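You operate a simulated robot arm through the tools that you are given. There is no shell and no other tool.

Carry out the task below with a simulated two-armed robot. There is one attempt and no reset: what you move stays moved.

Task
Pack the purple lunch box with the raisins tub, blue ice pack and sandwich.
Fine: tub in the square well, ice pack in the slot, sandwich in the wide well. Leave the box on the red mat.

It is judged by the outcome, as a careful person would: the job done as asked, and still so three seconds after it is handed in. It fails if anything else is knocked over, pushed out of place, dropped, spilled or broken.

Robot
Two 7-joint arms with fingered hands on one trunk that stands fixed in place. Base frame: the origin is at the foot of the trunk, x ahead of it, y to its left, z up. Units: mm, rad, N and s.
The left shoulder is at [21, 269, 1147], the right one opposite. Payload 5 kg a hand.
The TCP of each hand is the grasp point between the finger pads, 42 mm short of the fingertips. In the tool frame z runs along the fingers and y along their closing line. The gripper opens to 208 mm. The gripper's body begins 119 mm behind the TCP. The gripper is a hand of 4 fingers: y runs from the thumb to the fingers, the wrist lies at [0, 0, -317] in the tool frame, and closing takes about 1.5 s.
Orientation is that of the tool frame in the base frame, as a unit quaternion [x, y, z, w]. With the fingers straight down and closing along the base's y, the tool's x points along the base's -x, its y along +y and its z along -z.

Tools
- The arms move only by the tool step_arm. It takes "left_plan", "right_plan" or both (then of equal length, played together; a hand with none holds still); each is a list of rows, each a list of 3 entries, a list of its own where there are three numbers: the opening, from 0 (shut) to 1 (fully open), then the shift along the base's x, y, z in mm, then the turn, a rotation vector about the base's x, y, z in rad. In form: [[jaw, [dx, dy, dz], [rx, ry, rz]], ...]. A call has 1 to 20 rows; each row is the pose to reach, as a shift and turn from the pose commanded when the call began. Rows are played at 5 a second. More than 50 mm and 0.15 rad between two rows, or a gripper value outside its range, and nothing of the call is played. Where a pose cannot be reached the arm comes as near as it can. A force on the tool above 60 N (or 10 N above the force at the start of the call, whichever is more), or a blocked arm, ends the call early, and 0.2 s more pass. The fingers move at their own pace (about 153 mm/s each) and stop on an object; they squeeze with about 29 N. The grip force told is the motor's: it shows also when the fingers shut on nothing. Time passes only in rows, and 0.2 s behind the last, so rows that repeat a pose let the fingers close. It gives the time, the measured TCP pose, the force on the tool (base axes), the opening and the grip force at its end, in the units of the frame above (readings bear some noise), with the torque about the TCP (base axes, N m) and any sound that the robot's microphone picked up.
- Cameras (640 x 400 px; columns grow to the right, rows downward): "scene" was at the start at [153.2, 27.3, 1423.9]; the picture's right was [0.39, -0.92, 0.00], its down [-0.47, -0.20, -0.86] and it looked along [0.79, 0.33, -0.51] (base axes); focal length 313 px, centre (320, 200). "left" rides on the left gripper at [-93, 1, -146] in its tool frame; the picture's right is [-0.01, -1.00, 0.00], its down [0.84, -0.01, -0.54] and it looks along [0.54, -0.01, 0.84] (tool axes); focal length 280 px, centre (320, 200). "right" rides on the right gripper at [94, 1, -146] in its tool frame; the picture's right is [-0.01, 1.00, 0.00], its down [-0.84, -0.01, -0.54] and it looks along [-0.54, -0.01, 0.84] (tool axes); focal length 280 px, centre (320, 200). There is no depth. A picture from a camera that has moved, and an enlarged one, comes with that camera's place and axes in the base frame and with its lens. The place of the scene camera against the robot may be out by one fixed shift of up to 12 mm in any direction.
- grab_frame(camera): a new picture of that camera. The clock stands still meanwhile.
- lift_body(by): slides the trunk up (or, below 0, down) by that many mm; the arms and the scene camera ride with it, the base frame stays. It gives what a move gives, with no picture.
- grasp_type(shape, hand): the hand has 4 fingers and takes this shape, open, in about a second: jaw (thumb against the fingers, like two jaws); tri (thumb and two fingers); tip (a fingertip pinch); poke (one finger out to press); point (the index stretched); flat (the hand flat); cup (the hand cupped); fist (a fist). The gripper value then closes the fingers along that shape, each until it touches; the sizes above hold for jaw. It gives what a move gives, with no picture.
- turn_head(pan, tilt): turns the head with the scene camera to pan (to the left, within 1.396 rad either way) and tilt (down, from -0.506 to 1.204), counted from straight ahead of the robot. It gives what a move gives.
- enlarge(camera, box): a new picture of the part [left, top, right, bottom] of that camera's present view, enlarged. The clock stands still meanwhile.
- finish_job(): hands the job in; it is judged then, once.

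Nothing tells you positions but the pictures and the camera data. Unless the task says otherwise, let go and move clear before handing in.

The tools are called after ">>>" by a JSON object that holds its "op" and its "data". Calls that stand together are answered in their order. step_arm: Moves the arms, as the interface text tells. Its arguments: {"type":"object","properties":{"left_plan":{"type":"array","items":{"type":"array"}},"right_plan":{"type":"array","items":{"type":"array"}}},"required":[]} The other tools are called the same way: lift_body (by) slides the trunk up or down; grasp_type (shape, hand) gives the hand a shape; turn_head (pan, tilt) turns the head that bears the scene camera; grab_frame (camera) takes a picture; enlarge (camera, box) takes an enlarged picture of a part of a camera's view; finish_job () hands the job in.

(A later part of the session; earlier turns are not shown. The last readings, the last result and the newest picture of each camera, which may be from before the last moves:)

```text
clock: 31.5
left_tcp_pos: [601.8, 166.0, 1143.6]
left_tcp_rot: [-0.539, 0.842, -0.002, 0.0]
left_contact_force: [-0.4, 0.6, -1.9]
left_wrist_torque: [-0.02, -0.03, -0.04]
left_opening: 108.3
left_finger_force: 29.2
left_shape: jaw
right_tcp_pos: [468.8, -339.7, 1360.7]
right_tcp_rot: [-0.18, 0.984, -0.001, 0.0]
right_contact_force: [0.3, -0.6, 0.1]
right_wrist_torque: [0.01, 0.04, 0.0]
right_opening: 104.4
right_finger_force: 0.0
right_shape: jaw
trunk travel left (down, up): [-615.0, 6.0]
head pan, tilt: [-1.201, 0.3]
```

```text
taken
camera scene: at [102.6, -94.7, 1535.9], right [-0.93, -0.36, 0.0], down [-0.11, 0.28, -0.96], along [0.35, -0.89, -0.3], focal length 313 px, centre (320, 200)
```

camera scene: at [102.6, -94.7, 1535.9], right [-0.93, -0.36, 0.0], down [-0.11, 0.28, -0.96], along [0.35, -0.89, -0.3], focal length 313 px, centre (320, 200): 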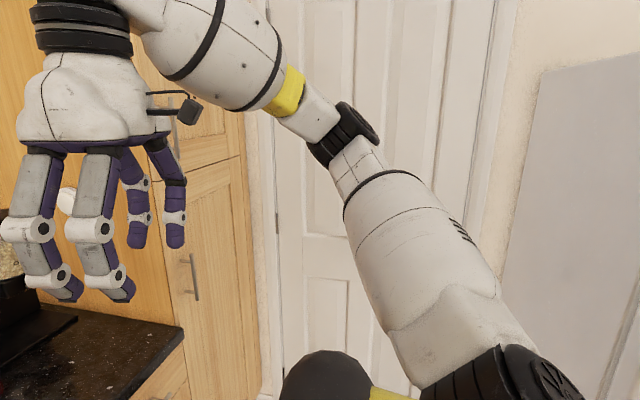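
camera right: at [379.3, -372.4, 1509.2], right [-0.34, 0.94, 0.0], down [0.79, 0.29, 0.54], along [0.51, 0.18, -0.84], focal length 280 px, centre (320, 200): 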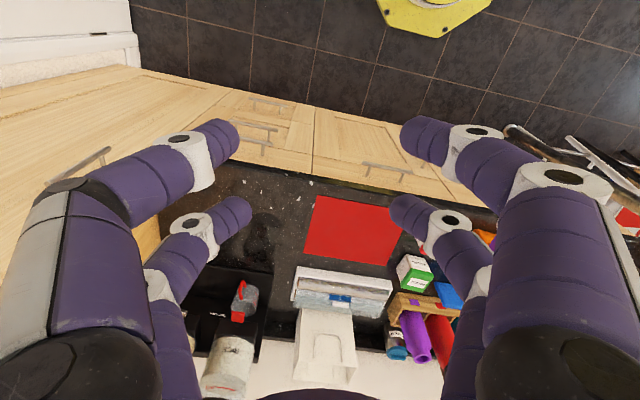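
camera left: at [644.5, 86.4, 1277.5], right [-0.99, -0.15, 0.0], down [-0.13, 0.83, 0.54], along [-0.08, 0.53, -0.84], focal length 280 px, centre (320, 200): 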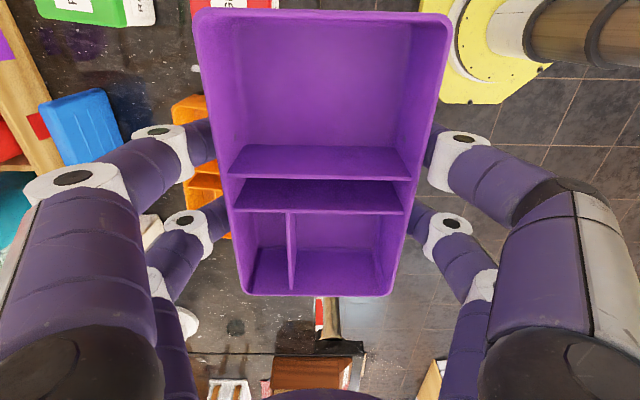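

Both elbows are raised outward. I'll back the left hand (with box) off to the left, then test whether the right arm still reaches its starting spot near y=0 and beyond.

>>> {"op": "step_arm", "data": {"left_plan": [[0.2, [0, 45, 10], [0, 0, 0]], [0.2, [0, 90, 20], [0, 0, 0]], [0.2, [0, 135, 30], [0, 0, 0]], [0.2, [0, 180, 40], [0, 0, 0]], [0.2, [0, 225, 50], [0, 0, 0]], [0.2, [0, 270, 60], [0, 0, 0]], [0.2, [0, 315, 70], [0, 0, 0]], [0.2, [0, 355, 80], [0, 0, 0]], [0.2, [0, 355, 80], [0, 0, 0]], [0.2, [0, 355, 80], [0, 0, 0]]], "right_plan": [[0.5, [0, 40, -10], [0, 0, 0]], [0.5, [0, 80, -20], [0, 0, 0]], [0.5, [0, 120, -30], [0, 0, 0]], [0.5, [0, 160, -40], [0, 0, 0]], [0.5, [0, 200, -50], [0, 0, 0]], [0.5, [0, 240, -60], [0, 0, 0]], [0.5, [0, 280, -70], [0, 0, 0]], [0.5, [0, 320, -80], [0, 0, 0]], [0.5, [0, 340, -90], [0, 0, 0]], [0.5, [0, 340, -90], [0, 0, 0]]]}}

>>> {"op": "grab_frame", "data": {"camera": "scene"}}

```text
clock: 33.7
left_tcp_pos: [602.6, 522.1, 1222.4]
left_tcp_rot: [-0.538, 0.843, 0.0, -0.001]
left_contact_force: [-0.7, 0.0, -1.6]
left_wrist_torque: [-0.1, 0.0, -0.01]
left_opening: 108.2
left_finger_force: 29.3
left_shape: jaw
right_tcp_pos: [466.7, 2.4, 1272.2]
right_tcp_rot: [-0.181, 0.984, 0.001, 0.001]
right_contact_force: [0.1, -0.1, -0.1]
right_wrist_torque: [-0.08, -0.03, 0.0]
right_opening: 104.3
right_finger_force: 0.1
right_shape: jaw
trunk travel left (down, up): [-615.0, 6.0]
head pan, tilt: [-1.201, 0.3]
```

```text
taken
camera scene: at [102.7, -93.6, 1536.0], right [-0.93, -0.36, 0.0], down [-0.11, 0.27, -0.96], along [0.35, -0.89, -0.29], focal length 313 px, centre (320, 200)
```

scene: 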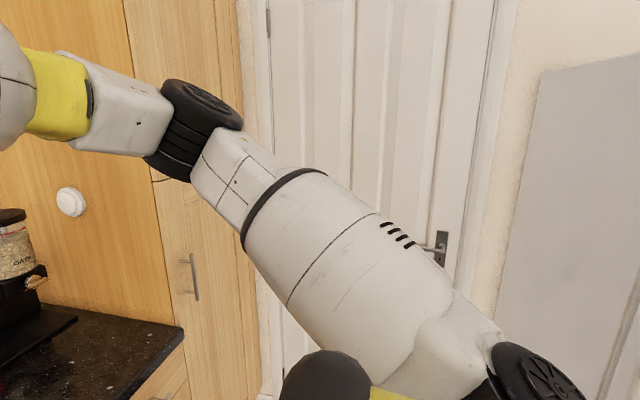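

The right arm does reach y≈0 easily. I'll see how far left it can go, high above the counter.

>>> {"op": "step_arm", "data": {"right_plan": [[0.5, [40, 20, 0], [0, 0, 0]], [0.5, [80, 40, 0], [0, 0, 0]], [0.5, [120, 60, 0], [0, 0, 0]], [0.5, [160, 80, 0], [0, 0, 0]], [0.5, [190, 110, 0], [0, 0, 0]], [0.5, [210, 150, 0], [0, 0, 0]], [0.5, [230, 190, 0], [0, 0, 0]], [0.5, [230, 190, 0], [0, 0, 0]]]}}

>>> {"op": "turn_head", "data": {"pan": 0.15, "tilt": 0.65}}

>>> {"op": "grab_frame", "data": {"camera": "scene"}}

```text
clock: 35.5
left_tcp_pos: [603.4, 517.2, 1224.2]
left_tcp_rot: [-0.538, 0.843, 0.0, 0.001]
left_contact_force: [0.4, -0.3, -0.8]
left_wrist_torque: [0.17, -0.01, 0.0]
left_opening: 108.1
left_finger_force: 29.3
left_shape: jaw
right_tcp_pos: [697.0, 186.7, 1271.9]
right_tcp_rot: [-0.179, 0.984, 0.001, 0.001]
right_contact_force: [0.2, -1.8, 1.1]
right_wrist_torque: [0.23, 0.03, -0.01]
right_opening: 104.3
right_finger_force: 0.0
right_shape: jaw
trunk travel left (down, up): [-615.0, 6.0]
head pan, tilt: [-1.201, 0.3]
```

```text
clock: 37.0
left_tcp_pos: [602.2, 521.8, 1221.7]
left_tcp_rot: [-0.54, 0.842, 0.0, 0.0]
left_contact_force: [0.0, 1.1, -1.7]
left_wrist_torque: [-0.01, 0.03, -0.02]
left_opening: 108.1
left_finger_force: 29.0
left_shape: jaw
right_tcp_pos: [697.0, 190.5, 1270.6]
right_tcp_rot: [-0.18, 0.984, 0.0, 0.001]
right_contact_force: [0.6, 0.0, -0.4]
right_wrist_torque: [-0.02, 0.01, -0.03]
right_opening: 104.1
right_finger_force: 0.0
right_shape: jaw
trunk travel left (down, up): [-615.0, 6.0]
head pan, tilt: [0.15, 0.649]
```

```text
taken
camera scene: at [154.8, 5.4, 1504.2], right [0.15, -0.99, 0.0], down [-0.6, -0.09, -0.8], along [0.79, 0.12, -0.6], focal length 313 px, centre (320, 200)
```

scene: 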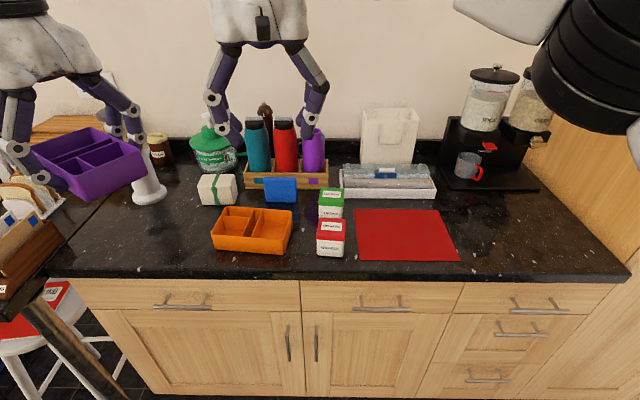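

The right arm reaches far across (697, 190). I'll mirror its route with the left arm: go first to (467, 340, 1361), then cross, with the right arm moved out of the way.

>>> {"op": "step_arm", "data": {"right_plan": [[0.5, [-40, -25, 20], [0, 0, 0]], [0.5, [-80, -50, 40], [0, 0, 0]], [0.5, [-120, -80, 60], [0, 0, 0]], [0.5, [-150, -115, 80], [0, 0, 0]], [0.5, [-180, -150, 90], [0, 0, 0]], [0.5, [-210, -185, 90], [0, 0, 0]], [0.5, [-230, -225, 90], [0, 0, 0]], [0.5, [-230, -270, 90], [0, 0, 0]], [0.5, [-230, -315, 90], [0, 0, 0]], [0.5, [-230, -360, 90], [0, 0, 0]], [0.5, [-230, -405, 90], [0, 0, 0]], [0.5, [-230, -450, 90], [0, 0, 0]], [0.5, [-230, -495, 90], [0, 0, 0]], [0.5, [-230, -530, 90], [0, 0, 0]]], "left_plan": [[0.2, [-10, 0, 10], [0, 0, -0.13]], [0.2, [-20, 0, 20], [0, 0, -0.26]], [0.2, [-30, -10, 30], [0, 0, -0.39]], [0.2, [-45, -20, 45], [0, 0, -0.52]], [0.2, [-60, -40, 60], [0, 0, -0.65]], [0.2, [-75, -60, 75], [0, 0, -0.78]], [0.2, [-90, -80, 90], [0, 0, -0.91]], [0.2, [-105, -100, 105], [0, 0, -1.04]], [0.2, [-120, -120, 120], [0, 0, -1.17]], [0.2, [-130, -140, 130], [0, 0, -1.3]], [0.2, [-135, -160, 139], [0, 0, -1.43]], [0.2, [-135, -180, 139], [0, 0, -1.5]], [0.2, [-135, -180, 139], [0, 0, -1.5]], [0.2, [-135, -180, 139], [0, 0, -1.5]]]}}

>>> {"op": "step_arm", "data": {"left_plan": [[0.2, [0, -40, -10], [0, 0, 0]], [0.2, [0, -80, -20], [0, 0, 0]], [0.2, [0, -120, -30], [0, 0, 0]], [0.2, [0, -160, -40], [0, 0, 0]], [0.2, [0, -200, -50], [0, 0, 0]], [0.2, [0, -240, -60], [0, 0, 0]], [0.2, [0, -280, -70], [0, 0, 0]], [0.2, [0, -320, -80], [0, 0, 0]], [0.2, [0, -340, -90], [0, 0, 0]], [0.2, [0, -340, -90], [0, 0, 0]]]}}

>>> {"op": "grab_frame", "data": {"camera": "scene"}}

```text
refused: row 1 steps farther than a row can; nothing moved
```

```text
clock: 38.3
left_tcp_pos: [607.1, 324.0, 1170.8]
left_tcp_rot: [-0.547, 0.837, 0.003, 0.001]
left_contact_force: [-3.0, 34.4, -1.6]
left_wrist_torque: [-5.0, -0.37, 1.05]
left_opening: 107.9
left_finger_force: 29.7
left_shape: jaw
right_tcp_pos: [701.2, 178.6, 1271.2]
right_tcp_rot: [-0.179, 0.984, -0.006, -0.003]
right_contact_force: [3.9, -35.9, -0.9]
right_wrist_torque: [1.71, 0.25, 1.78]
right_opening: 97.7
right_finger_force: 0.0
right_shape: jaw
trunk travel left (down, up): [-615.0, 6.0]
head pan, tilt: [0.15, 0.649]
stopped in row 6 (left hand): the force on the tool passed its limit at 83 N (the readings are from after the stop); the commanded pose is now the measured one
```

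```text
taken
camera scene: at [155.5, 4.2, 1504.1], right [0.15, -0.99, 0.0], down [-0.6, -0.09, -0.8], along [0.79, 0.12, -0.61], focal length 313 px, centre (320, 200)
```

scene: 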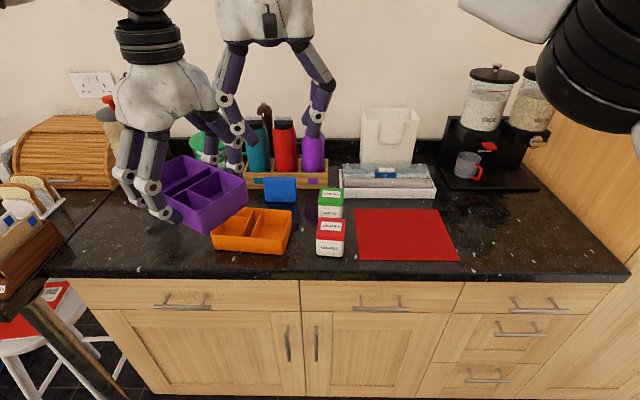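

A mistake: the first move was refused but the second one ran, so the hands touched. The box is still held and nothing else was hit. I'll back them apart one call at a time.

>>> {"op": "step_arm", "data": {"left_plan": [[0.2, [0, 30, 0], [0, 0, 0]], [0.2, [0, 70, 10], [0, 0, 0]], [0.2, [0, 110, 20], [0, 0, 0]], [0.2, [0, 150, 30], [0, 0, 0]], [0.2, [0, 180, 40], [0, 0, 0]], [0.2, [0, 180, 40], [0, 0, 0]]]}}

```text
clock: 39.7
left_tcp_pos: [603.6, 502.9, 1211.2]
left_tcp_rot: [-0.545, 0.838, 0.003, 0.002]
left_contact_force: [0.1, -0.1, -1.8]
left_wrist_torque: [0.06, 0.01, 0.01]
left_opening: 107.7
left_finger_force: 28.3
left_shape: jaw
right_tcp_pos: [698.4, 181.9, 1272.3]
right_tcp_rot: [-0.181, 0.983, -0.006, -0.003]
right_contact_force: [0.6, 0.0, 0.2]
right_wrist_torque: [0.04, 0.0, -0.03]
right_opening: 103.8
right_finger_force: 0.1
right_shape: jaw
trunk travel left (down, up): [-615.0, 6.0]
head pan, tilt: [0.15, 0.649]
```

>>> {"op": "grab_frame", "data": {"camera": "scene"}}

>>> {"op": "grab_frame", "data": {"camera": "left"}}

>>> {"op": "grab_frame", "data": {"camera": "right"}}

```text
taken
camera scene: at [154.8, 4.9, 1504.1], right [0.15, -0.99, 0.0], down [-0.6, -0.09, -0.8], along [0.79, 0.12, -0.6], focal length 313 px, centre (320, 200)
```

scene: 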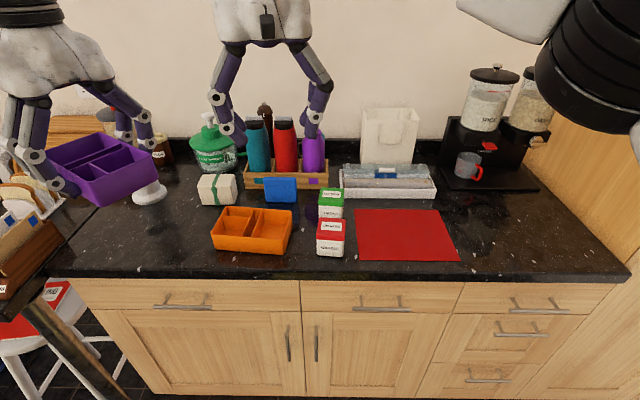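

```text
taken
camera left: at [640.8, 589.0, 1358.3], right [0.92, -0.39, 0.0], down [-0.33, -0.78, 0.53], along [-0.21, -0.49, -0.84], focal length 280 px, centre (320, 200)
```

left: 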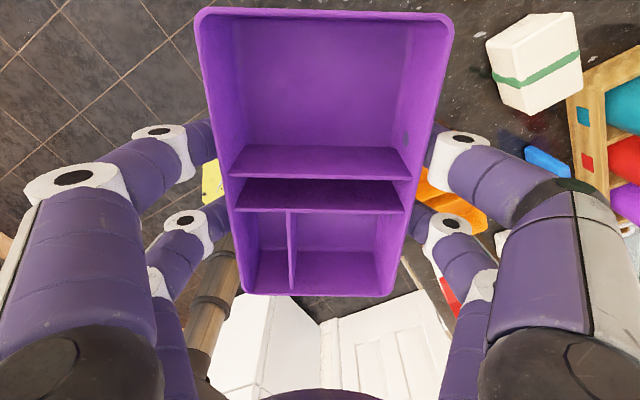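

```text
taken
camera right: at [610.7, 151.6, 1419.8], right [-0.34, 0.94, -0.01], down [0.79, 0.29, 0.53], along [0.5, 0.18, -0.85], focal length 280 px, centre (320, 200)
```

right: 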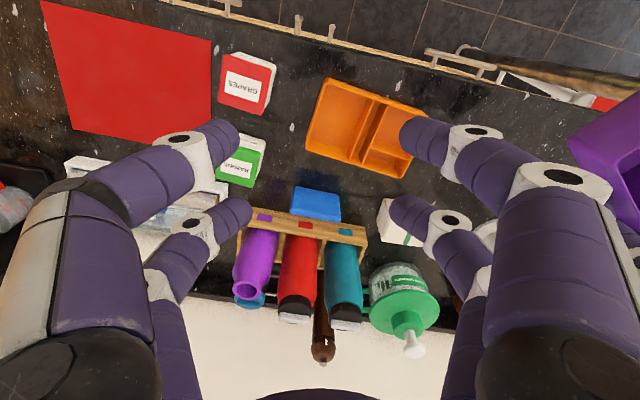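

Everything is intact. Now I'll move the right arm out of the way alone.

>>> {"op": "step_arm", "data": {"right_plan": [[0.5, [-35, -25, 15], [0, 0, 0]], [0.5, [-70, -50, 30], [0, 0, 0]], [0.5, [-105, -75, 45], [0, 0, 0]], [0.5, [-140, -105, 60], [0, 0, 0]], [0.5, [-170, -140, 75], [0, 0, 0]], [0.5, [-200, -175, 85], [0, 0, 0]], [0.5, [-225, -215, 90], [0, 0, 0]], [0.5, [-230, -260, 90], [0, 0, 0]], [0.5, [-230, -305, 90], [0, 0, 0]], [0.5, [-230, -350, 90], [0, 0, 0]], [0.5, [-230, -395, 90], [0, 0, 0]], [0.5, [-230, -440, 90], [0, 0, 0]], [0.5, [-230, -485, 90], [0, 0, 0]], [0.5, [-230, -525, 90], [0, 0, 0]]]}}

```text
clock: 42.7
left_tcp_pos: [603.9, 502.2, 1210.5]
left_tcp_rot: [-0.546, 0.838, 0.001, 0.001]
left_contact_force: [0.9, -0.4, -0.8]
left_wrist_torque: [0.15, -0.05, -0.02]
left_opening: 108.2
left_finger_force: 28.6
left_shape: jaw
right_tcp_pos: [466.3, -343.0, 1362.2]
right_tcp_rot: [-0.18, 0.984, -0.006, -0.003]
right_contact_force: [0.7, 0.0, -0.4]
right_wrist_torque: [0.12, 0.06, 0.0]
right_opening: 104.1
right_finger_force: 0.1
right_shape: jaw
trunk travel left (down, up): [-615.0, 6.0]
head pan, tilt: [0.15, 0.649]
```

Now the left arm goes to the mirrored staging pose and turns back to the mirrored yaw.

>>> {"op": "step_arm", "data": {"left_plan": [[0.2, [-10, 0, 10], [0, 0, -0.13]], [0.2, [-20, 0, 20], [0, 0, -0.26]], [0.2, [-30, -10, 35], [0, 0, -0.39]], [0.2, [-45, -20, 50], [0, 0, -0.52]], [0.2, [-60, -40, 65], [0, 0, -0.65]], [0.2, [-75, -60, 80], [0, 0, -0.78]], [0.2, [-90, -80, 95], [0, 0, -0.91]], [0.2, [-105, -100, 110], [0, 0, -1.04]], [0.2, [-120, -120, 125], [0, 0, -1.17]], [0.2, [-130, -140, 140], [0, 0, -1.3]], [0.2, [-136, -160, 150], [0, 0, -1.43]], [0.2, [-136, -162, 150], [0, 0, -1.52]], [0.2, [-136, -162, 150], [0, 0, -1.52]]]}}

```text
clock: 45.5
left_tcp_pos: [468.7, 341.6, 1360.9]
left_tcp_rot: [0.182, 0.983, 0.001, 0.002]
left_contact_force: [0.0, 0.6, -0.8]
left_wrist_torque: [0.06, 0.01, 0.0]
left_opening: 108.0
left_finger_force: 29.3
left_shape: jaw
right_tcp_pos: [467.4, -341.5, 1362.4]
right_tcp_rot: [-0.181, 0.983, -0.004, -0.003]
right_contact_force: [-1.0, 0.0, -0.2]
right_wrist_torque: [0.03, 0.02, 0.01]
right_opening: 103.9
right_finger_force: 0.1
right_shape: jaw
trunk travel left (down, up): [-615.0, 6.0]
head pan, tilt: [0.15, 0.649]
```

>>> {"op": "step_arm", "data": {"left_plan": [[0.2, [0, -40, -10], [0, 0, 0]], [0.2, [0, -80, -20], [0, 0, 0]], [0.2, [0, -120, -30], [0, 0, 0]], [0.2, [0, -160, -40], [0, 0, 0]], [0.2, [0, -200, -50], [0, 0, 0]], [0.2, [0, -240, -60], [0, 0, 0]], [0.2, [0, -280, -70], [0, 0, 0]], [0.2, [0, -280, -70], [0, 0, 0]]]}}

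>>> {"op": "turn_head", "data": {"pan": 1.2, "tilt": 0.3}}

>>> {"op": "grab_frame", "data": {"camera": "scene"}}

```text
clock: 47.3
left_tcp_pos: [459.8, 145.9, 1268.5]
left_tcp_rot: [0.181, 0.983, -0.001, 0.004]
left_contact_force: [-1.6, 0.7, -1.5]
left_wrist_torque: [-0.02, -0.17, -0.02]
left_opening: 107.7
left_finger_force: 29.4
left_shape: jaw
left hand out of reach, approached as far as the arm can: row 5, 6, 7, 8
right_tcp_pos: [467.8, -341.8, 1362.6]
right_tcp_rot: [-0.181, 0.983, -0.006, -0.003]
right_contact_force: [-0.4, -0.2, 0.1]
right_wrist_torque: [-0.02, -0.12, -0.02]
right_opening: 103.8
right_finger_force: 0.1
right_shape: jaw
trunk travel left (down, up): [-615.0, 6.0]
head pan, tilt: [0.15, 0.649]
```

```text
clock: 48.6
left_tcp_pos: [459.2, 146.0, 1268.5]
left_tcp_rot: [0.181, 0.983, 0.0, 0.003]
left_contact_force: [0.6, 0.0, -1.5]
left_wrist_torque: [-0.02, -0.04, 0.02]
left_opening: 107.7
left_finger_force: 29.3
left_shape: jaw
right_tcp_pos: [466.6, -341.3, 1363.6]
right_tcp_rot: [-0.181, 0.984, -0.005, -0.002]
right_contact_force: [-0.3, -0.2, 0.3]
right_wrist_torque: [-0.01, -0.05, -0.01]
right_opening: 103.8
right_finger_force: 0.0
right_shape: jaw
trunk travel left (down, up): [-615.0, 6.0]
head pan, tilt: [1.201, 0.3]
```

```text
taken
camera scene: at [102.2, 79.5, 1535.9], right [0.93, -0.36, 0.0], down [-0.11, -0.28, -0.96], along [0.35, 0.89, -0.3], focal length 313 px, centre (320, 200)
```

scene: 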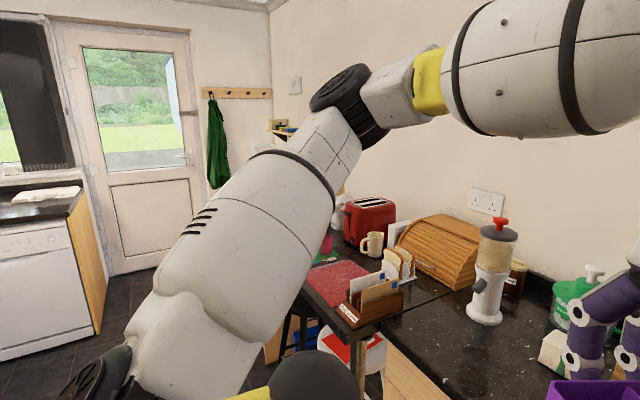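

The left arm can't cross the midline, but the right arm can. New plan:
1. The left hand sets the box down on the left, turned so the tub well faces right.
2. The left hand packs the ice pack and sandwich.
3. The right hand takes the box to the mat and adds the raisins.

First I'll carry the box back above a free spot around (685, 505).

>>> {"op": "step_arm", "data": {"left_plan": [[0.2, [25, 40, 0], [0, 0, 0.12]], [0.2, [50, 80, 0], [0, 0, 0.25]], [0.2, [75, 120, -5], [0, 0, 0.38]], [0.2, [100, 160, -10], [0, 0, 0.51]], [0.2, [125, 200, -20], [0, 0, 0.64]], [0.2, [150, 240, -30], [0, 0, 0.77]], [0.2, [175, 280, -40], [0, 0, 0.9]], [0.2, [195, 320, -55], [0, 0, 1.03]], [0.2, [215, 350, -80], [0, 0, 1.16]], [0.2, [226, 359, -110], [0, 0, 1.29]], [0.2, [226, 359, -140], [0, 0, 1.42]], [0.2, [226, 359, -160], [0, 0, 1.55]], [0.2, [226, 359, -168], [0, 0, 1.588]], [0.2, [226, 359, -168], [0, 0, 1.588]]]}}

>>> {"op": "turn_head", "data": {"pan": 0.3, "tilt": 0.65}}

>>> {"op": "grab_frame", "data": {"camera": "scene"}}

>>> {"op": "grab_frame", "data": {"camera": "left"}}

```text
clock: 51.6
left_tcp_pos: [688.1, 502.7, 1100.7]
left_tcp_rot: [-0.575, 0.818, 0.002, 0.001]
left_contact_force: [-0.5, 0.8, -1.8]
left_wrist_torque: [-0.03, -0.03, 0.0]
left_opening: 107.3
left_finger_force: 28.9
left_shape: jaw
right_tcp_pos: [467.7, -342.1, 1362.7]
right_tcp_rot: [-0.181, 0.983, -0.005, -0.003]
right_contact_force: [0.4, -0.5, 0.0]
right_wrist_torque: [0.02, -0.03, 0.01]
right_opening: 103.9
right_finger_force: 0.0
right_shape: jaw
trunk travel left (down, up): [-615.0, 6.0]
head pan, tilt: [1.201, 0.3]
```

```text
clock: 52.8
left_tcp_pos: [688.3, 502.4, 1100.4]
left_tcp_rot: [-0.574, 0.819, 0.002, 0.001]
left_contact_force: [0.5, -0.6, -1.3]
left_wrist_torque: [0.02, -0.02, -0.03]
left_opening: 107.8
left_finger_force: 28.9
left_shape: jaw
right_tcp_pos: [468.5, -342.4, 1361.9]
right_tcp_rot: [-0.181, 0.983, -0.005, -0.002]
right_contact_force: [0.3, -0.2, -0.5]
right_wrist_torque: [-0.01, -0.03, -0.04]
right_opening: 104.0
right_finger_force: 0.0
right_shape: jaw
trunk travel left (down, up): [-615.0, 6.0]
head pan, tilt: [0.3, 0.649]
```

```text
taken
camera scene: at [151.7, 18.1, 1504.2], right [0.3, -0.96, 0.0], down [-0.58, -0.18, -0.8], along [0.76, 0.24, -0.6], focal length 313 px, centre (320, 200)
```

scene: 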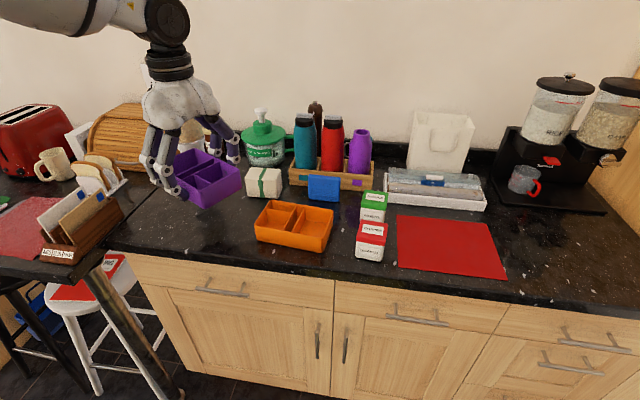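

```text
taken
camera left: at [718.5, 590.1, 1247.5], right [0.94, -0.33, 0.0], down [-0.28, -0.8, 0.54], along [-0.18, -0.51, -0.84], focal length 280 px, centre (320, 200)
```

left: 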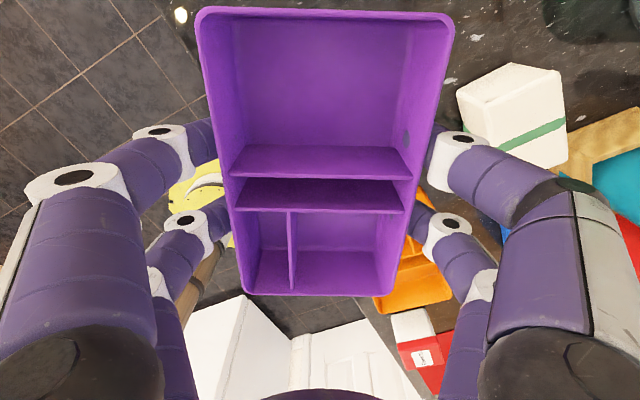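

The spot below is clear. I'll lower the box to the counter and watch the force.

>>> {"op": "step_arm", "data": {"left_plan": [[0.2, [-1, 2, -45], [0, 0, 0]], [0.2, [-2, 2, -90], [0, 0, 0]], [0.2, [-2, 2, -115], [0, 0, 0]], [0.2, [-2, 2, -128], [0, 0, 0]], [0.2, [-2, 2, -133], [0, 0, 0]], [0.2, [-2, 2, -133], [0, 0, 0]]]}}

```text
clock: 54.2
left_tcp_pos: [686.7, 503.8, 968.6]
left_tcp_rot: [-0.574, 0.819, 0.002, 0.001]
left_contact_force: [0.3, 0.3, -2.1]
left_wrist_torque: [0.03, 0.0, 0.01]
left_opening: 107.3
left_finger_force: 28.8
left_shape: jaw
right_tcp_pos: [468.6, -341.8, 1362.6]
right_tcp_rot: [-0.181, 0.984, -0.005, -0.002]
right_contact_force: [-0.4, -0.5, -0.1]
right_wrist_torque: [0.01, -0.01, -0.01]
right_opening: 104.2
right_finger_force: 0.0
right_shape: jaw
trunk travel left (down, up): [-615.0, 6.0]
head pan, tilt: [0.3, 0.649]
```

>>> {"op": "step_arm", "data": {"left_plan": [[0.2, [0, 0, -3], [0, 0, 0]], [0.2, [0, 0, -5], [0, 0, 0]], [0.2, [0, 0, -6], [0, 0, 0]], [0.2, [0, 0, -6], [0, 0, 0]]]}}

```text
clock: 55.2
left_tcp_pos: [686.6, 503.1, 963.1]
left_tcp_rot: [-0.574, 0.819, 0.001, 0.002]
left_contact_force: [0.2, 0.2, 10.6]
left_wrist_torque: [-0.18, -0.36, 0.03]
left_opening: 107.5
left_finger_force: 29.2
left_shape: jaw
right_tcp_pos: [467.2, -342.2, 1363.4]
right_tcp_rot: [-0.182, 0.983, -0.004, -0.002]
right_contact_force: [0.2, -0.3, 0.7]
right_wrist_torque: [0.0, -0.07, -0.01]
right_opening: 104.0
right_finger_force: 0.1
right_shape: jaw
trunk travel left (down, up): [-615.0, 6.0]
head pan, tilt: [0.3, 0.649]
```

The box is in contact with the counter. I'll release it slowly and lift clear.

>>> {"op": "step_arm", "data": {"left_plan": [[0.6, [0, 0, 1], [0, 0, 0]], [0.75, [0, 0, 1], [0, 0, 0]], [0.85, [0, 0, 1], [0, 0, 0]], [0.85, [0, 0, 1], [0, 0, 0]], [0.85, [0, 0, 40], [0, 0, 0]], [0.85, [0, 0, 85], [0, 0, 0]], [0.85, [0, 0, 130], [0, 0, 0]], [0.85, [0, 0, 175], [0, 0, 0]], [0.85, [0, 0, 220], [0, 0, 0]], [0.85, [0, 0, 220], [0, 0, 0]]]}}

>>> {"op": "grab_frame", "data": {"camera": "left"}}

>>> {"op": "grab_frame", "data": {"camera": "scene"}}

```text
clock: 57.4
left_tcp_pos: [687.6, 504.8, 1179.7]
left_tcp_rot: [-0.574, 0.819, 0.002, 0.001]
left_contact_force: [0.5, -0.4, -0.7]
left_wrist_torque: [0.01, 0.1, 0.03]
left_opening: 176.4
left_finger_force: 0.1
left_shape: jaw
right_tcp_pos: [470.0, -342.1, 1361.7]
right_tcp_rot: [-0.181, 0.983, -0.005, -0.003]
right_contact_force: [1.5, 0.0, -0.1]
right_wrist_torque: [-0.05, 0.12, 0.01]
right_opening: 104.3
right_finger_force: 0.0
right_shape: jaw
trunk travel left (down, up): [-615.0, 6.0]
head pan, tilt: [0.3, 0.649]
```

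```text
taken
camera left: at [717.0, 593.3, 1326.4], right [0.94, -0.33, 0.0], down [-0.28, -0.8, 0.54], along [-0.18, -0.51, -0.84], focal length 280 px, centre (320, 200)
```

left: 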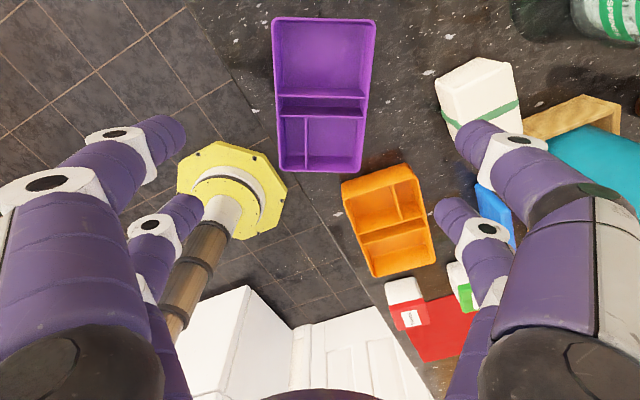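

```text
taken
camera scene: at [152.9, 18.2, 1503.9], right [0.3, -0.96, 0.0], down [-0.58, -0.18, -0.8], along [0.76, 0.24, -0.61], focal length 313 px, centre (320, 200)
```

scene: 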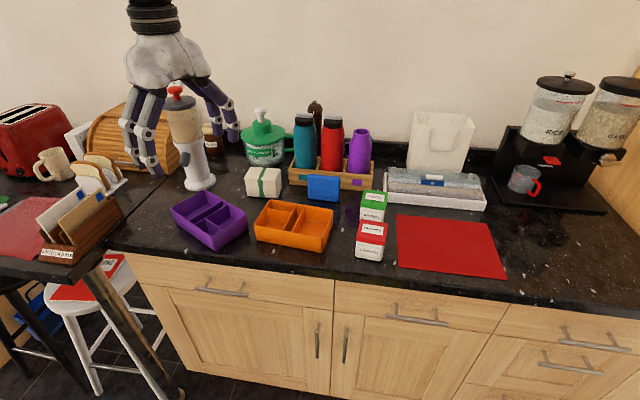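

The box is safely down. Now I'll take close-ups to measure the wells, sandwich, and ice pack.

>>> {"op": "enlarge", "data": {"camera": "left", "box": [250, 0, 410, 190]}}

>>> {"op": "enlarge", "data": {"camera": "left", "box": [420, 0, 640, 260]}}

>>> {"op": "enlarge", "data": {"camera": "scene", "box": [160, 130, 400, 270]}}

>>> {"op": "enlarge", "data": {"camera": "scene", "box": [230, 150, 350, 220]}}

```text
2.11 times, centred on (330, 95) of left
camera zoom: at [717.0, 593.3, 1326.4], right [0.94, -0.33, 0.0], down [-0.28, -0.8, 0.54], along [-0.18, -0.51, -0.84], focal length 590 px, centre (299, 421)
```

zoom: 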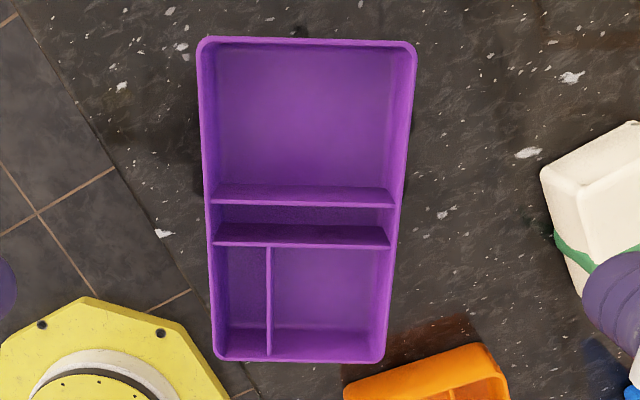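

```text
1.54 times, centred on (530, 130) of left
camera zoom: at [717.0, 593.3, 1326.4], right [0.94, -0.33, 0.0], down [-0.28, -0.8, 0.54], along [-0.18, -0.51, -0.84], focal length 431 px, centre (-3, 308)
```

zoom: 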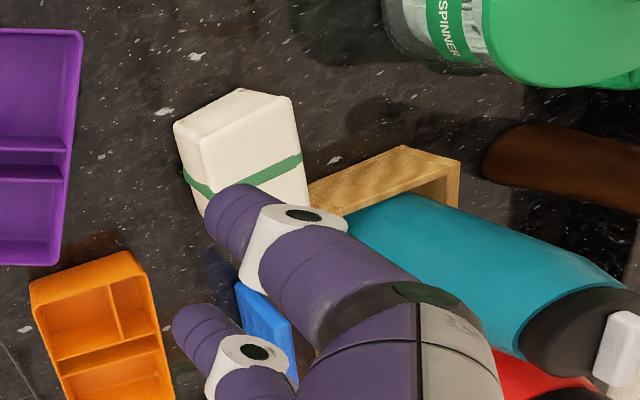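

```text
2.67 times, centred on (280, 200) of scene
camera zoom: at [152.9, 18.2, 1503.9], right [0.3, -0.96, 0.0], down [-0.58, -0.18, -0.8], along [0.76, 0.24, -0.61], focal length 835 px, centre (427, 200)
```

zoom: 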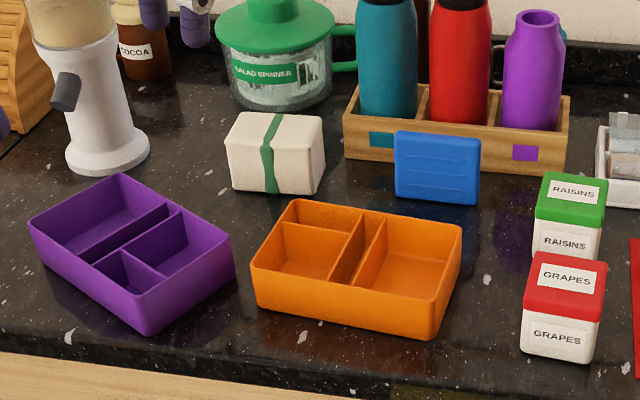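

```text
5.33 times, centred on (290, 185) of scene
camera zoom: at [152.9, 18.2, 1503.9], right [0.3, -0.96, 0.0], down [-0.58, -0.18, -0.8], along [0.76, 0.24, -0.61], focal length 1671 px, centre (480, 280)
```

zoom: 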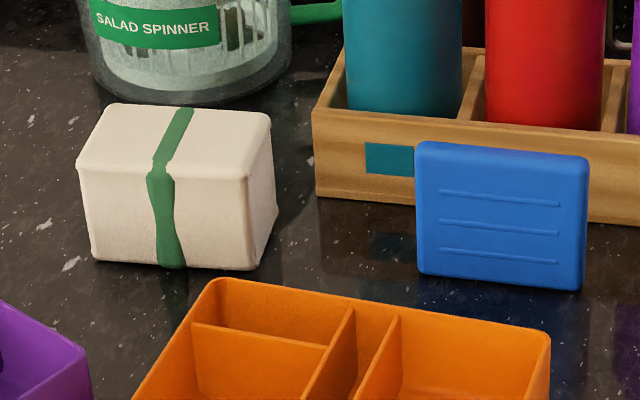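

The wells, sandwich (about 99×71×66 mm near (882, 437)) and ice pack (about 97 wide, 93 tall, standing near (890, 241)) are located. I'll hover the left hand above the sandwich, aligned to grip its long dimension, and check.

>>> {"op": "step_arm", "data": {"left_plan": [[0.85, [25, -10, -5], [0, 0, -0.13]], [0.85, [50, -20, -10], [0, 0, -0.26]], [0.85, [75, -30, -15], [0, 0, -0.39]], [0.85, [105, -40, -20], [0, 0, -0.52]], [0.85, [135, -50, -30], [0, 0, -0.65]], [0.85, [165, -60, -40], [0, 0, -0.78]], [0.85, [195, -68, -50], [0, 0, -0.91]], [0.85, [195, -68, -60], [0, 0, -1.0]], [0.85, [195, -68, -60], [0, 0, -1.0]]]}}

>>> {"op": "grab_frame", "data": {"camera": "left"}}

>>> {"op": "grab_frame", "data": {"camera": "scene"}}

```text
clock: 59.4
left_tcp_pos: [876.4, 440.5, 1119.6]
left_tcp_rot: [-0.111, 0.994, 0.001, 0.003]
left_contact_force: [0.7, 0.6, -0.6]
left_wrist_torque: [-0.01, 0.01, -0.02]
left_opening: 176.7
left_finger_force: 0.0
left_shape: jaw
left hand out of reach, approached as far as the arm can: row 7, 8, 9
right_tcp_pos: [468.5, -341.1, 1362.9]
right_tcp_rot: [-0.182, 0.983, -0.005, -0.003]
right_contact_force: [0.6, 0.3, -0.4]
right_wrist_torque: [-0.01, 0.06, 0.01]
right_opening: 103.8
right_finger_force: 0.0
right_shape: jaw
trunk travel left (down, up): [-615.0, 6.0]
head pan, tilt: [0.3, 0.649]
```

```text
taken
camera left: at [965.7, 462.2, 1266.1], right [0.23, -0.97, 0.0], down [-0.82, -0.2, 0.53], along [-0.52, -0.12, -0.85], focal length 280 px, centre (320, 200)
```

left: 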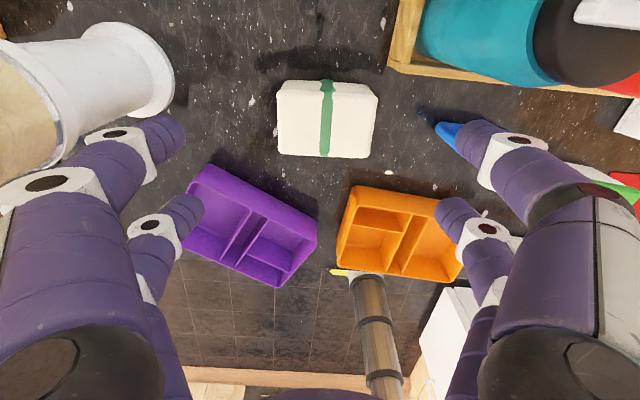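

```text
taken
camera scene: at [152.3, 18.0, 1504.1], right [0.3, -0.96, 0.0], down [-0.58, -0.18, -0.8], along [0.76, 0.24, -0.61], focal length 313 px, centre (320, 200)
```

scene: 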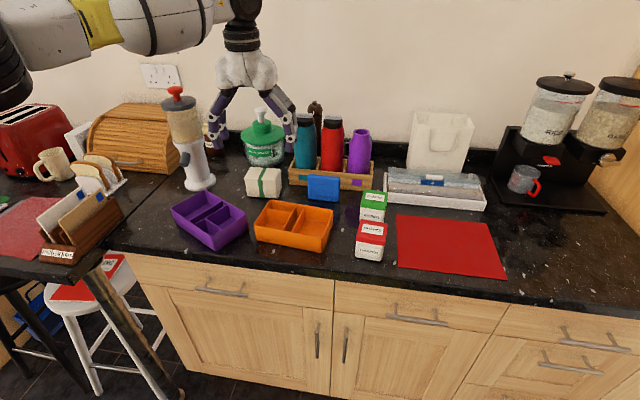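

The hand is nearly above the sandwich. I'll zoom in to refine its position.

>>> {"op": "enlarge", "data": {"camera": "left", "box": [250, 60, 410, 170]}}

```text
3.64 times, centred on (330, 115) of left
camera zoom: at [965.7, 462.2, 1266.1], right [0.23, -0.97, 0.0], down [-0.82, -0.2, 0.53], along [-0.52, -0.12, -0.85], focal length 1020 px, centre (284, 509)
```

zoom: 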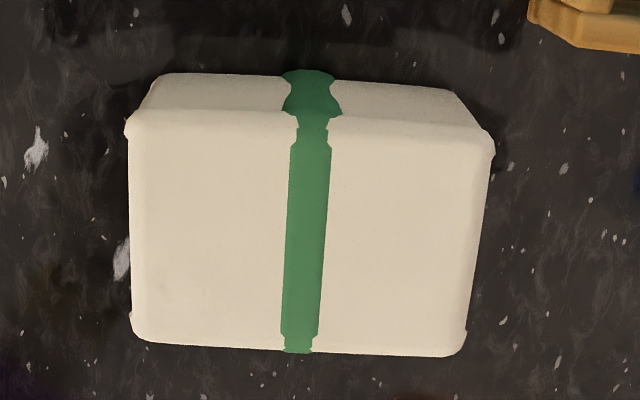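

Sandwich centre is about (877, 434), top z about 978, and its long axis is at −80°. I'll descend so the fingertips overlap the top ~17 mm, then look.

>>> {"op": "step_arm", "data": {"left_plan": [[0.85, [0.6, -3, -40], [0, 0, -0.02]], [0.85, [0.6, -6, -80], [0, 0, -0.04]], [0.85, [0.6, -6.5, -105], [0, 0, -0.04]], [0.85, [0.6, -6.5, -116], [0, 0, -0.04]], [0.85, [0.6, -6.5, -116], [0, 0, -0.04]]]}}

>>> {"op": "grab_frame", "data": {"camera": "left"}}

>>> {"op": "enlarge", "data": {"camera": "scene", "box": [170, 60, 370, 220]}}

```text
clock: 60.6
left_tcp_pos: [867.6, 434.7, 1004.2]
left_tcp_rot: [-0.091, 0.996, 0.0, 0.003]
left_contact_force: [0.7, 0.6, 0.1]
left_wrist_torque: [0.01, 0.03, 0.0]
left_opening: 176.9
left_finger_force: 0.0
left_shape: jaw
left hand out of reach, approached as far as the arm can: row 3, 4, 5
right_tcp_pos: [468.3, -342.5, 1363.0]
right_tcp_rot: [-0.181, 0.983, -0.005, -0.003]
right_contact_force: [0.5, -0.9, 0.0]
right_wrist_torque: [0.02, 0.05, 0.0]
right_opening: 103.9
right_finger_force: 0.1
right_shape: jaw
trunk travel left (down, up): [-615.0, 6.0]
head pan, tilt: [0.3, 0.649]
```

```text
taken
camera left: at [959.0, 454.0, 1151.1], right [0.2, -0.98, 0.0], down [-0.83, -0.17, 0.53], along [-0.52, -0.1, -0.85], focal length 280 px, centre (320, 200)
```

left: 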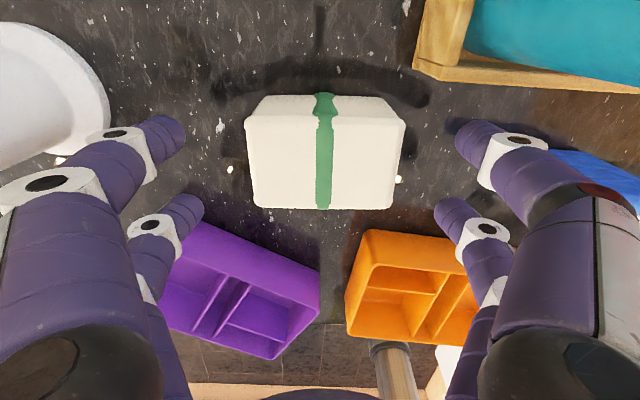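

```text
2.50 times, centred on (270, 140) of scene
camera zoom: at [151.9, 17.9, 1504.2], right [0.3, -0.96, 0.0], down [-0.58, -0.18, -0.8], along [0.76, 0.24, -0.6], focal length 783 px, centre (445, 350)
```

zoom: 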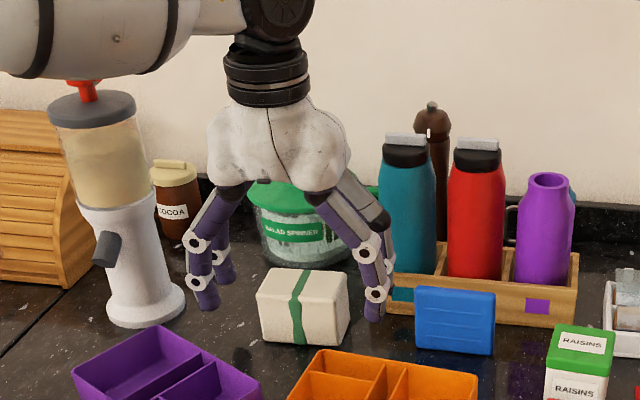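

Reach falls ~10 mm short in x here. A small forward tilt of the tool (about the closing axis) should recover it, so I'll try that in place.

>>> {"op": "step_arm", "data": {"left_plan": [[0.85, [3, 0, 2], [0, -0.03, 0]], [0.85, [6, 0, 2], [0, -0.06, 0]], [0.85, [9.5, -0.5, 0], [0, -0.09, 0]], [0.85, [9.5, -0.5, 0], [0, -0.09, 0]]]}}

>>> {"op": "grab_frame", "data": {"camera": "left"}}

```text
clock: 61.6
left_tcp_pos: [879.3, 434.8, 1003.8]
left_tcp_rot: [-0.091, 0.995, -0.002, 0.046]
left_contact_force: [-0.8, 0.2, -0.4]
left_wrist_torque: [-0.01, 0.0, -0.03]
left_opening: 176.5
left_finger_force: 0.1
left_shape: jaw
right_tcp_pos: [467.9, -342.2, 1362.0]
right_tcp_rot: [-0.182, 0.983, -0.005, -0.003]
right_contact_force: [0.2, 1.1, 0.5]
right_wrist_torque: [-0.02, 0.02, 0.04]
right_opening: 104.1
right_finger_force: 0.1
right_shape: jaw
trunk travel left (down, up): [-615.0, 6.0]
head pan, tilt: [0.3, 0.649]
```

```text
taken
camera left: at [955.7, 453.2, 1158.7], right [0.2, -0.98, 0.02], down [-0.87, -0.17, 0.46], along [-0.45, -0.1, -0.89], focal length 280 px, centre (320, 200)
```

left: 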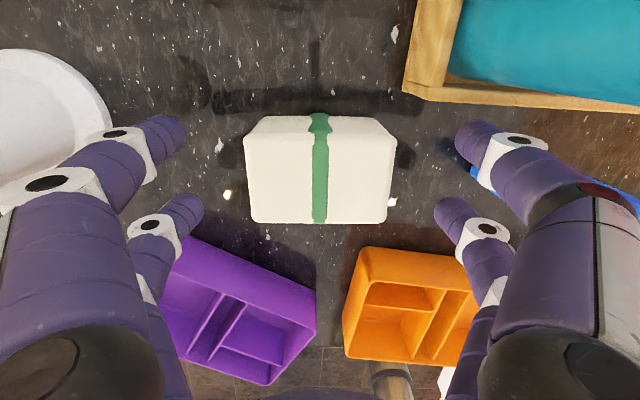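

Centred now. I'll close gently on the sandwich.

>>> {"op": "step_arm", "data": {"left_plan": [[0.55, [0, 0, 0], [0, 0, 0]], [0.45, [0, 0, 0], [0, 0, 0]], [0.4, [0, 0, 0], [0, 0, 0]], [0.4, [0, 0, 0], [0, 0, 0]], [0.4, [0, 0, 0], [0, 0, 0]], [0.4, [0, 0, 0], [0, 0, 0]]]}}

>>> {"op": "grab_frame", "data": {"camera": "left"}}

>>> {"op": "enlarge", "data": {"camera": "scene", "box": [170, 60, 370, 220]}}

```text
clock: 63.0
left_tcp_pos: [877.9, 434.8, 1004.7]
left_tcp_rot: [-0.091, 0.995, -0.003, 0.046]
left_contact_force: [-0.7, -0.3, -0.4]
left_wrist_torque: [0.01, 0.0, 0.02]
left_opening: 94.8
left_finger_force: 29.2
left_shape: jaw
right_tcp_pos: [469.8, -342.6, 1363.1]
right_tcp_rot: [-0.181, 0.983, -0.005, -0.002]
right_contact_force: [-1.2, -0.7, 0.6]
right_wrist_torque: [-0.02, 0.02, -0.01]
right_opening: 103.9
right_finger_force: 0.1
right_shape: jaw
trunk travel left (down, up): [-615.0, 6.0]
head pan, tilt: [0.3, 0.649]
```

```text
taken
camera left: at [955.7, 453.1, 1158.6], right [0.2, -0.98, 0.02], down [-0.87, -0.17, 0.46], along [-0.45, -0.1, -0.89], focal length 280 px, centre (320, 200)
```

left: 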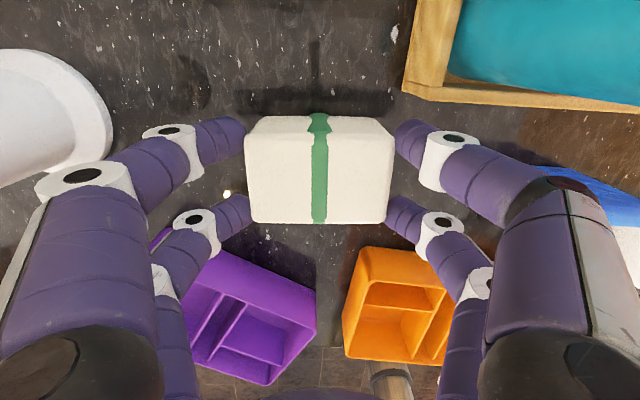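

```text
2.50 times, centred on (270, 140) of scene
camera zoom: at [151.8, 18.0, 1504.2], right [0.3, -0.96, 0.0], down [-0.58, -0.18, -0.8], along [0.76, 0.24, -0.6], focal length 783 px, centre (445, 350)
```

zoom: 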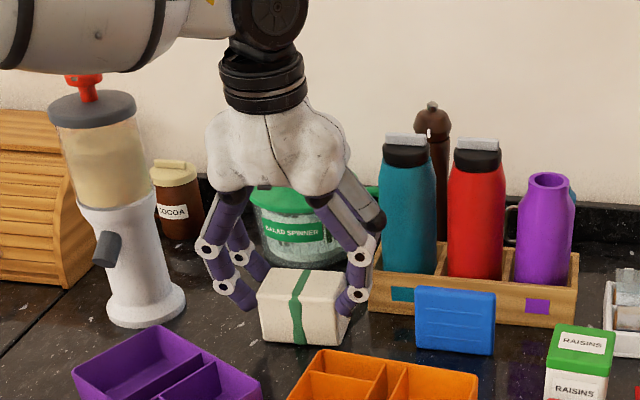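

All four fingers contact the sandwich. I'll lift it and draw it back slightly.

>>> {"op": "step_arm", "data": {"left_plan": [[0.4, [0, 0, 12], [0, 0, 0]], [0.4, [-3, 0, 35], [0, 0, 0]], [0.4, [-15, 5, 65], [0, 0, 0]], [0.4, [-35, 10, 95], [0, 0, 0]], [0.4, [-60, 15, 115], [0, 0.03, 0]], [0.4, [-90, 22, 125], [0, 0.06, 0]], [0.4, [-90, 22, 125], [0, 0.06, 0]]]}}

>>> {"op": "grab_frame", "data": {"camera": "left"}}

>>> {"op": "grab_frame", "data": {"camera": "scene"}}

```text
clock: 64.6
left_tcp_pos: [789.4, 455.2, 1131.3]
left_tcp_rot: [-0.091, 0.996, 0.0, 0.017]
left_contact_force: [0.5, -0.3, -2.7]
left_wrist_torque: [-0.02, 0.09, -0.02]
left_opening: 94.7
left_finger_force: 29.0
left_shape: jaw
right_tcp_pos: [468.2, -342.0, 1361.1]
right_tcp_rot: [-0.181, 0.983, -0.004, -0.003]
right_contact_force: [0.6, 0.8, -0.1]
right_wrist_torque: [-0.01, 0.12, 0.0]
right_opening: 103.9
right_finger_force: 0.1
right_shape: jaw
trunk travel left (down, up): [-615.0, 6.0]
head pan, tilt: [0.3, 0.649]
```

```text
taken
camera left: at [875.9, 474.5, 1279.5], right [0.2, -0.98, 0.0], down [-0.84, -0.17, 0.51], along [-0.5, -0.1, -0.86], focal length 280 px, centre (320, 200)
```

left: 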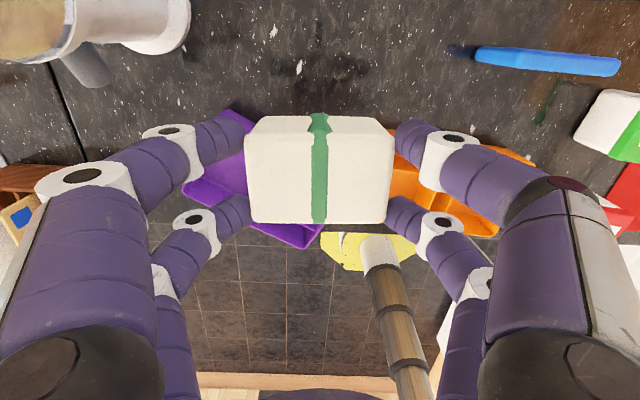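

```text
taken
camera scene: at [152.9, 18.0, 1503.9], right [0.3, -0.96, 0.0], down [-0.58, -0.18, -0.8], along [0.76, 0.24, -0.61], focal length 313 px, centre (320, 200)
```

scene: 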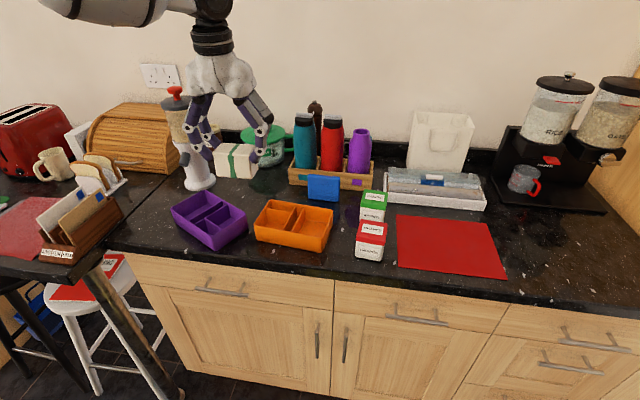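

The sandwich is lifted cleanly. I'll restore the pick tilt and move towards the wide well, then rotate in a separate call.

>>> {"op": "step_arm", "data": {"left_plan": [[0.4, [-15, 20, 0], [0, -0.03, 0]], [0.4, [-35, 45, 0], [0, -0.06, 0]], [0.4, [-55, 70, 0], [0, -0.06, 0]], [0.4, [-75, 95, -5], [0, -0.06, 0]], [0.4, [-82, 100, -10], [0, -0.06, 0]], [0.4, [-82, 100, -10], [0, -0.06, 0]]]}}

```text
clock: 66.0
left_tcp_pos: [706.4, 556.3, 1119.1]
left_tcp_rot: [-0.091, 0.995, -0.004, 0.047]
left_contact_force: [-0.2, 0.2, -1.6]
left_wrist_torque: [-0.05, -0.02, 0.01]
left_opening: 94.7
left_finger_force: 29.1
left_shape: jaw
right_tcp_pos: [468.3, -340.5, 1362.5]
right_tcp_rot: [-0.182, 0.983, -0.005, -0.003]
right_contact_force: [0.0, 0.5, 0.5]
right_wrist_torque: [-0.05, -0.02, -0.01]
right_opening: 103.7
right_finger_force: 0.0
right_shape: jaw
trunk travel left (down, up): [-615.0, 6.0]
head pan, tilt: [0.3, 0.649]
```

>>> {"op": "step_arm", "data": {"left_plan": [[0.4, [0, 0, 0], [0, 0, 0.14]], [0.4, [0, 0, 0], [0, 0, 0.28]], [0.4, [0, 0, 0], [0, 0, 0.42]], [0.4, [0, 0, 0], [0, 0, 0.56]], [0.4, [0, 0, 0], [0, 0, 0.7]], [0.4, [0.5, -0.5, -10], [0, 0, 0.84]], [0.4, [1, -0.5, -20], [0, 0, 0.98]], [0.4, [1, -0.5, -39], [0, 0, 1.045]], [0.4, [1, -0.5, -39], [0, 0, 1.045]]]}}

>>> {"op": "grab_frame", "data": {"camera": "left"}}

>>> {"op": "enlarge", "data": {"camera": "scene", "box": [120, 90, 300, 260]}}

```text
clock: 68.0
left_tcp_pos: [705.7, 555.0, 1083.4]
left_tcp_rot: [-0.575, 0.817, 0.021, 0.043]
left_contact_force: [-0.9, -0.2, -1.0]
left_wrist_torque: [0.0, -0.02, -0.02]
left_opening: 94.7
left_finger_force: 29.0
left_shape: jaw
right_tcp_pos: [468.4, -342.8, 1362.2]
right_tcp_rot: [-0.182, 0.983, -0.005, -0.003]
right_contact_force: [-1.4, -0.6, 0.7]
right_wrist_torque: [0.04, -0.04, 0.02]
right_opening: 104.2
right_finger_force: 0.0
right_shape: jaw
trunk travel left (down, up): [-615.0, 6.0]
head pan, tilt: [0.3, 0.649]
```

```text
taken
camera left: at [730.1, 631.5, 1236.7], right [0.95, -0.32, 0.02], down [-0.29, -0.84, 0.46], along [-0.13, -0.44, -0.89], focal length 280 px, centre (320, 200)
```

left: 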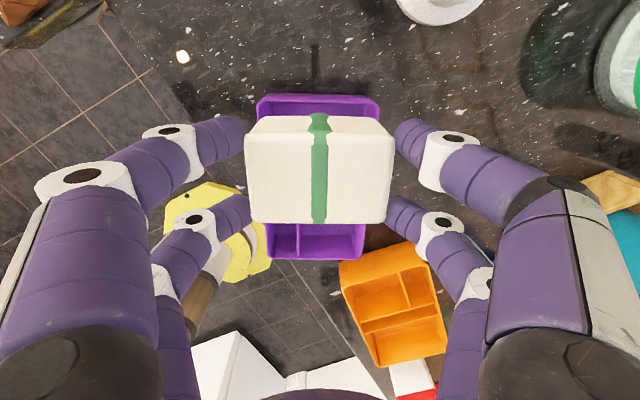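

```text
2.35 times, centred on (210, 175) of scene
camera zoom: at [151.0, 17.6, 1504.3], right [0.3, -0.96, 0.0], down [-0.58, -0.18, -0.8], along [0.76, 0.24, -0.6], focal length 737 px, centre (579, 259)
```

zoom: 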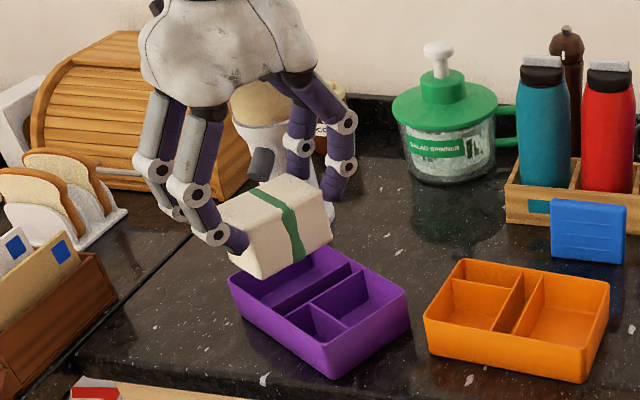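

I'll zoom in to verify the alignment of the sandwich and well before lowering.

>>> {"op": "enlarge", "data": {"camera": "left", "box": [230, 80, 410, 270]}}

```text
2.11 times, centred on (320, 175) of left
camera zoom: at [730.1, 631.5, 1236.7], right [0.95, -0.32, 0.02], down [-0.29, -0.84, 0.46], along [-0.13, -0.44, -0.89], focal length 590 px, centre (320, 253)
```

zoom: 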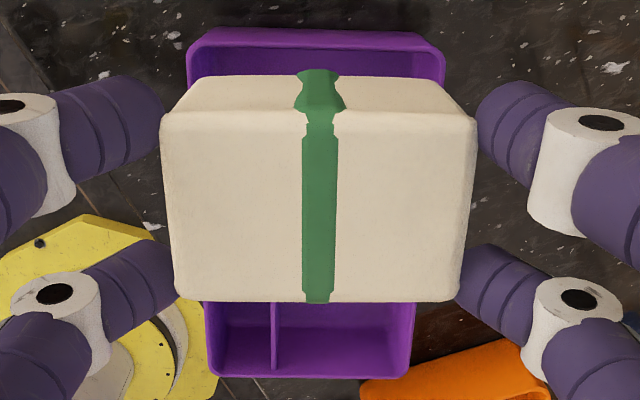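

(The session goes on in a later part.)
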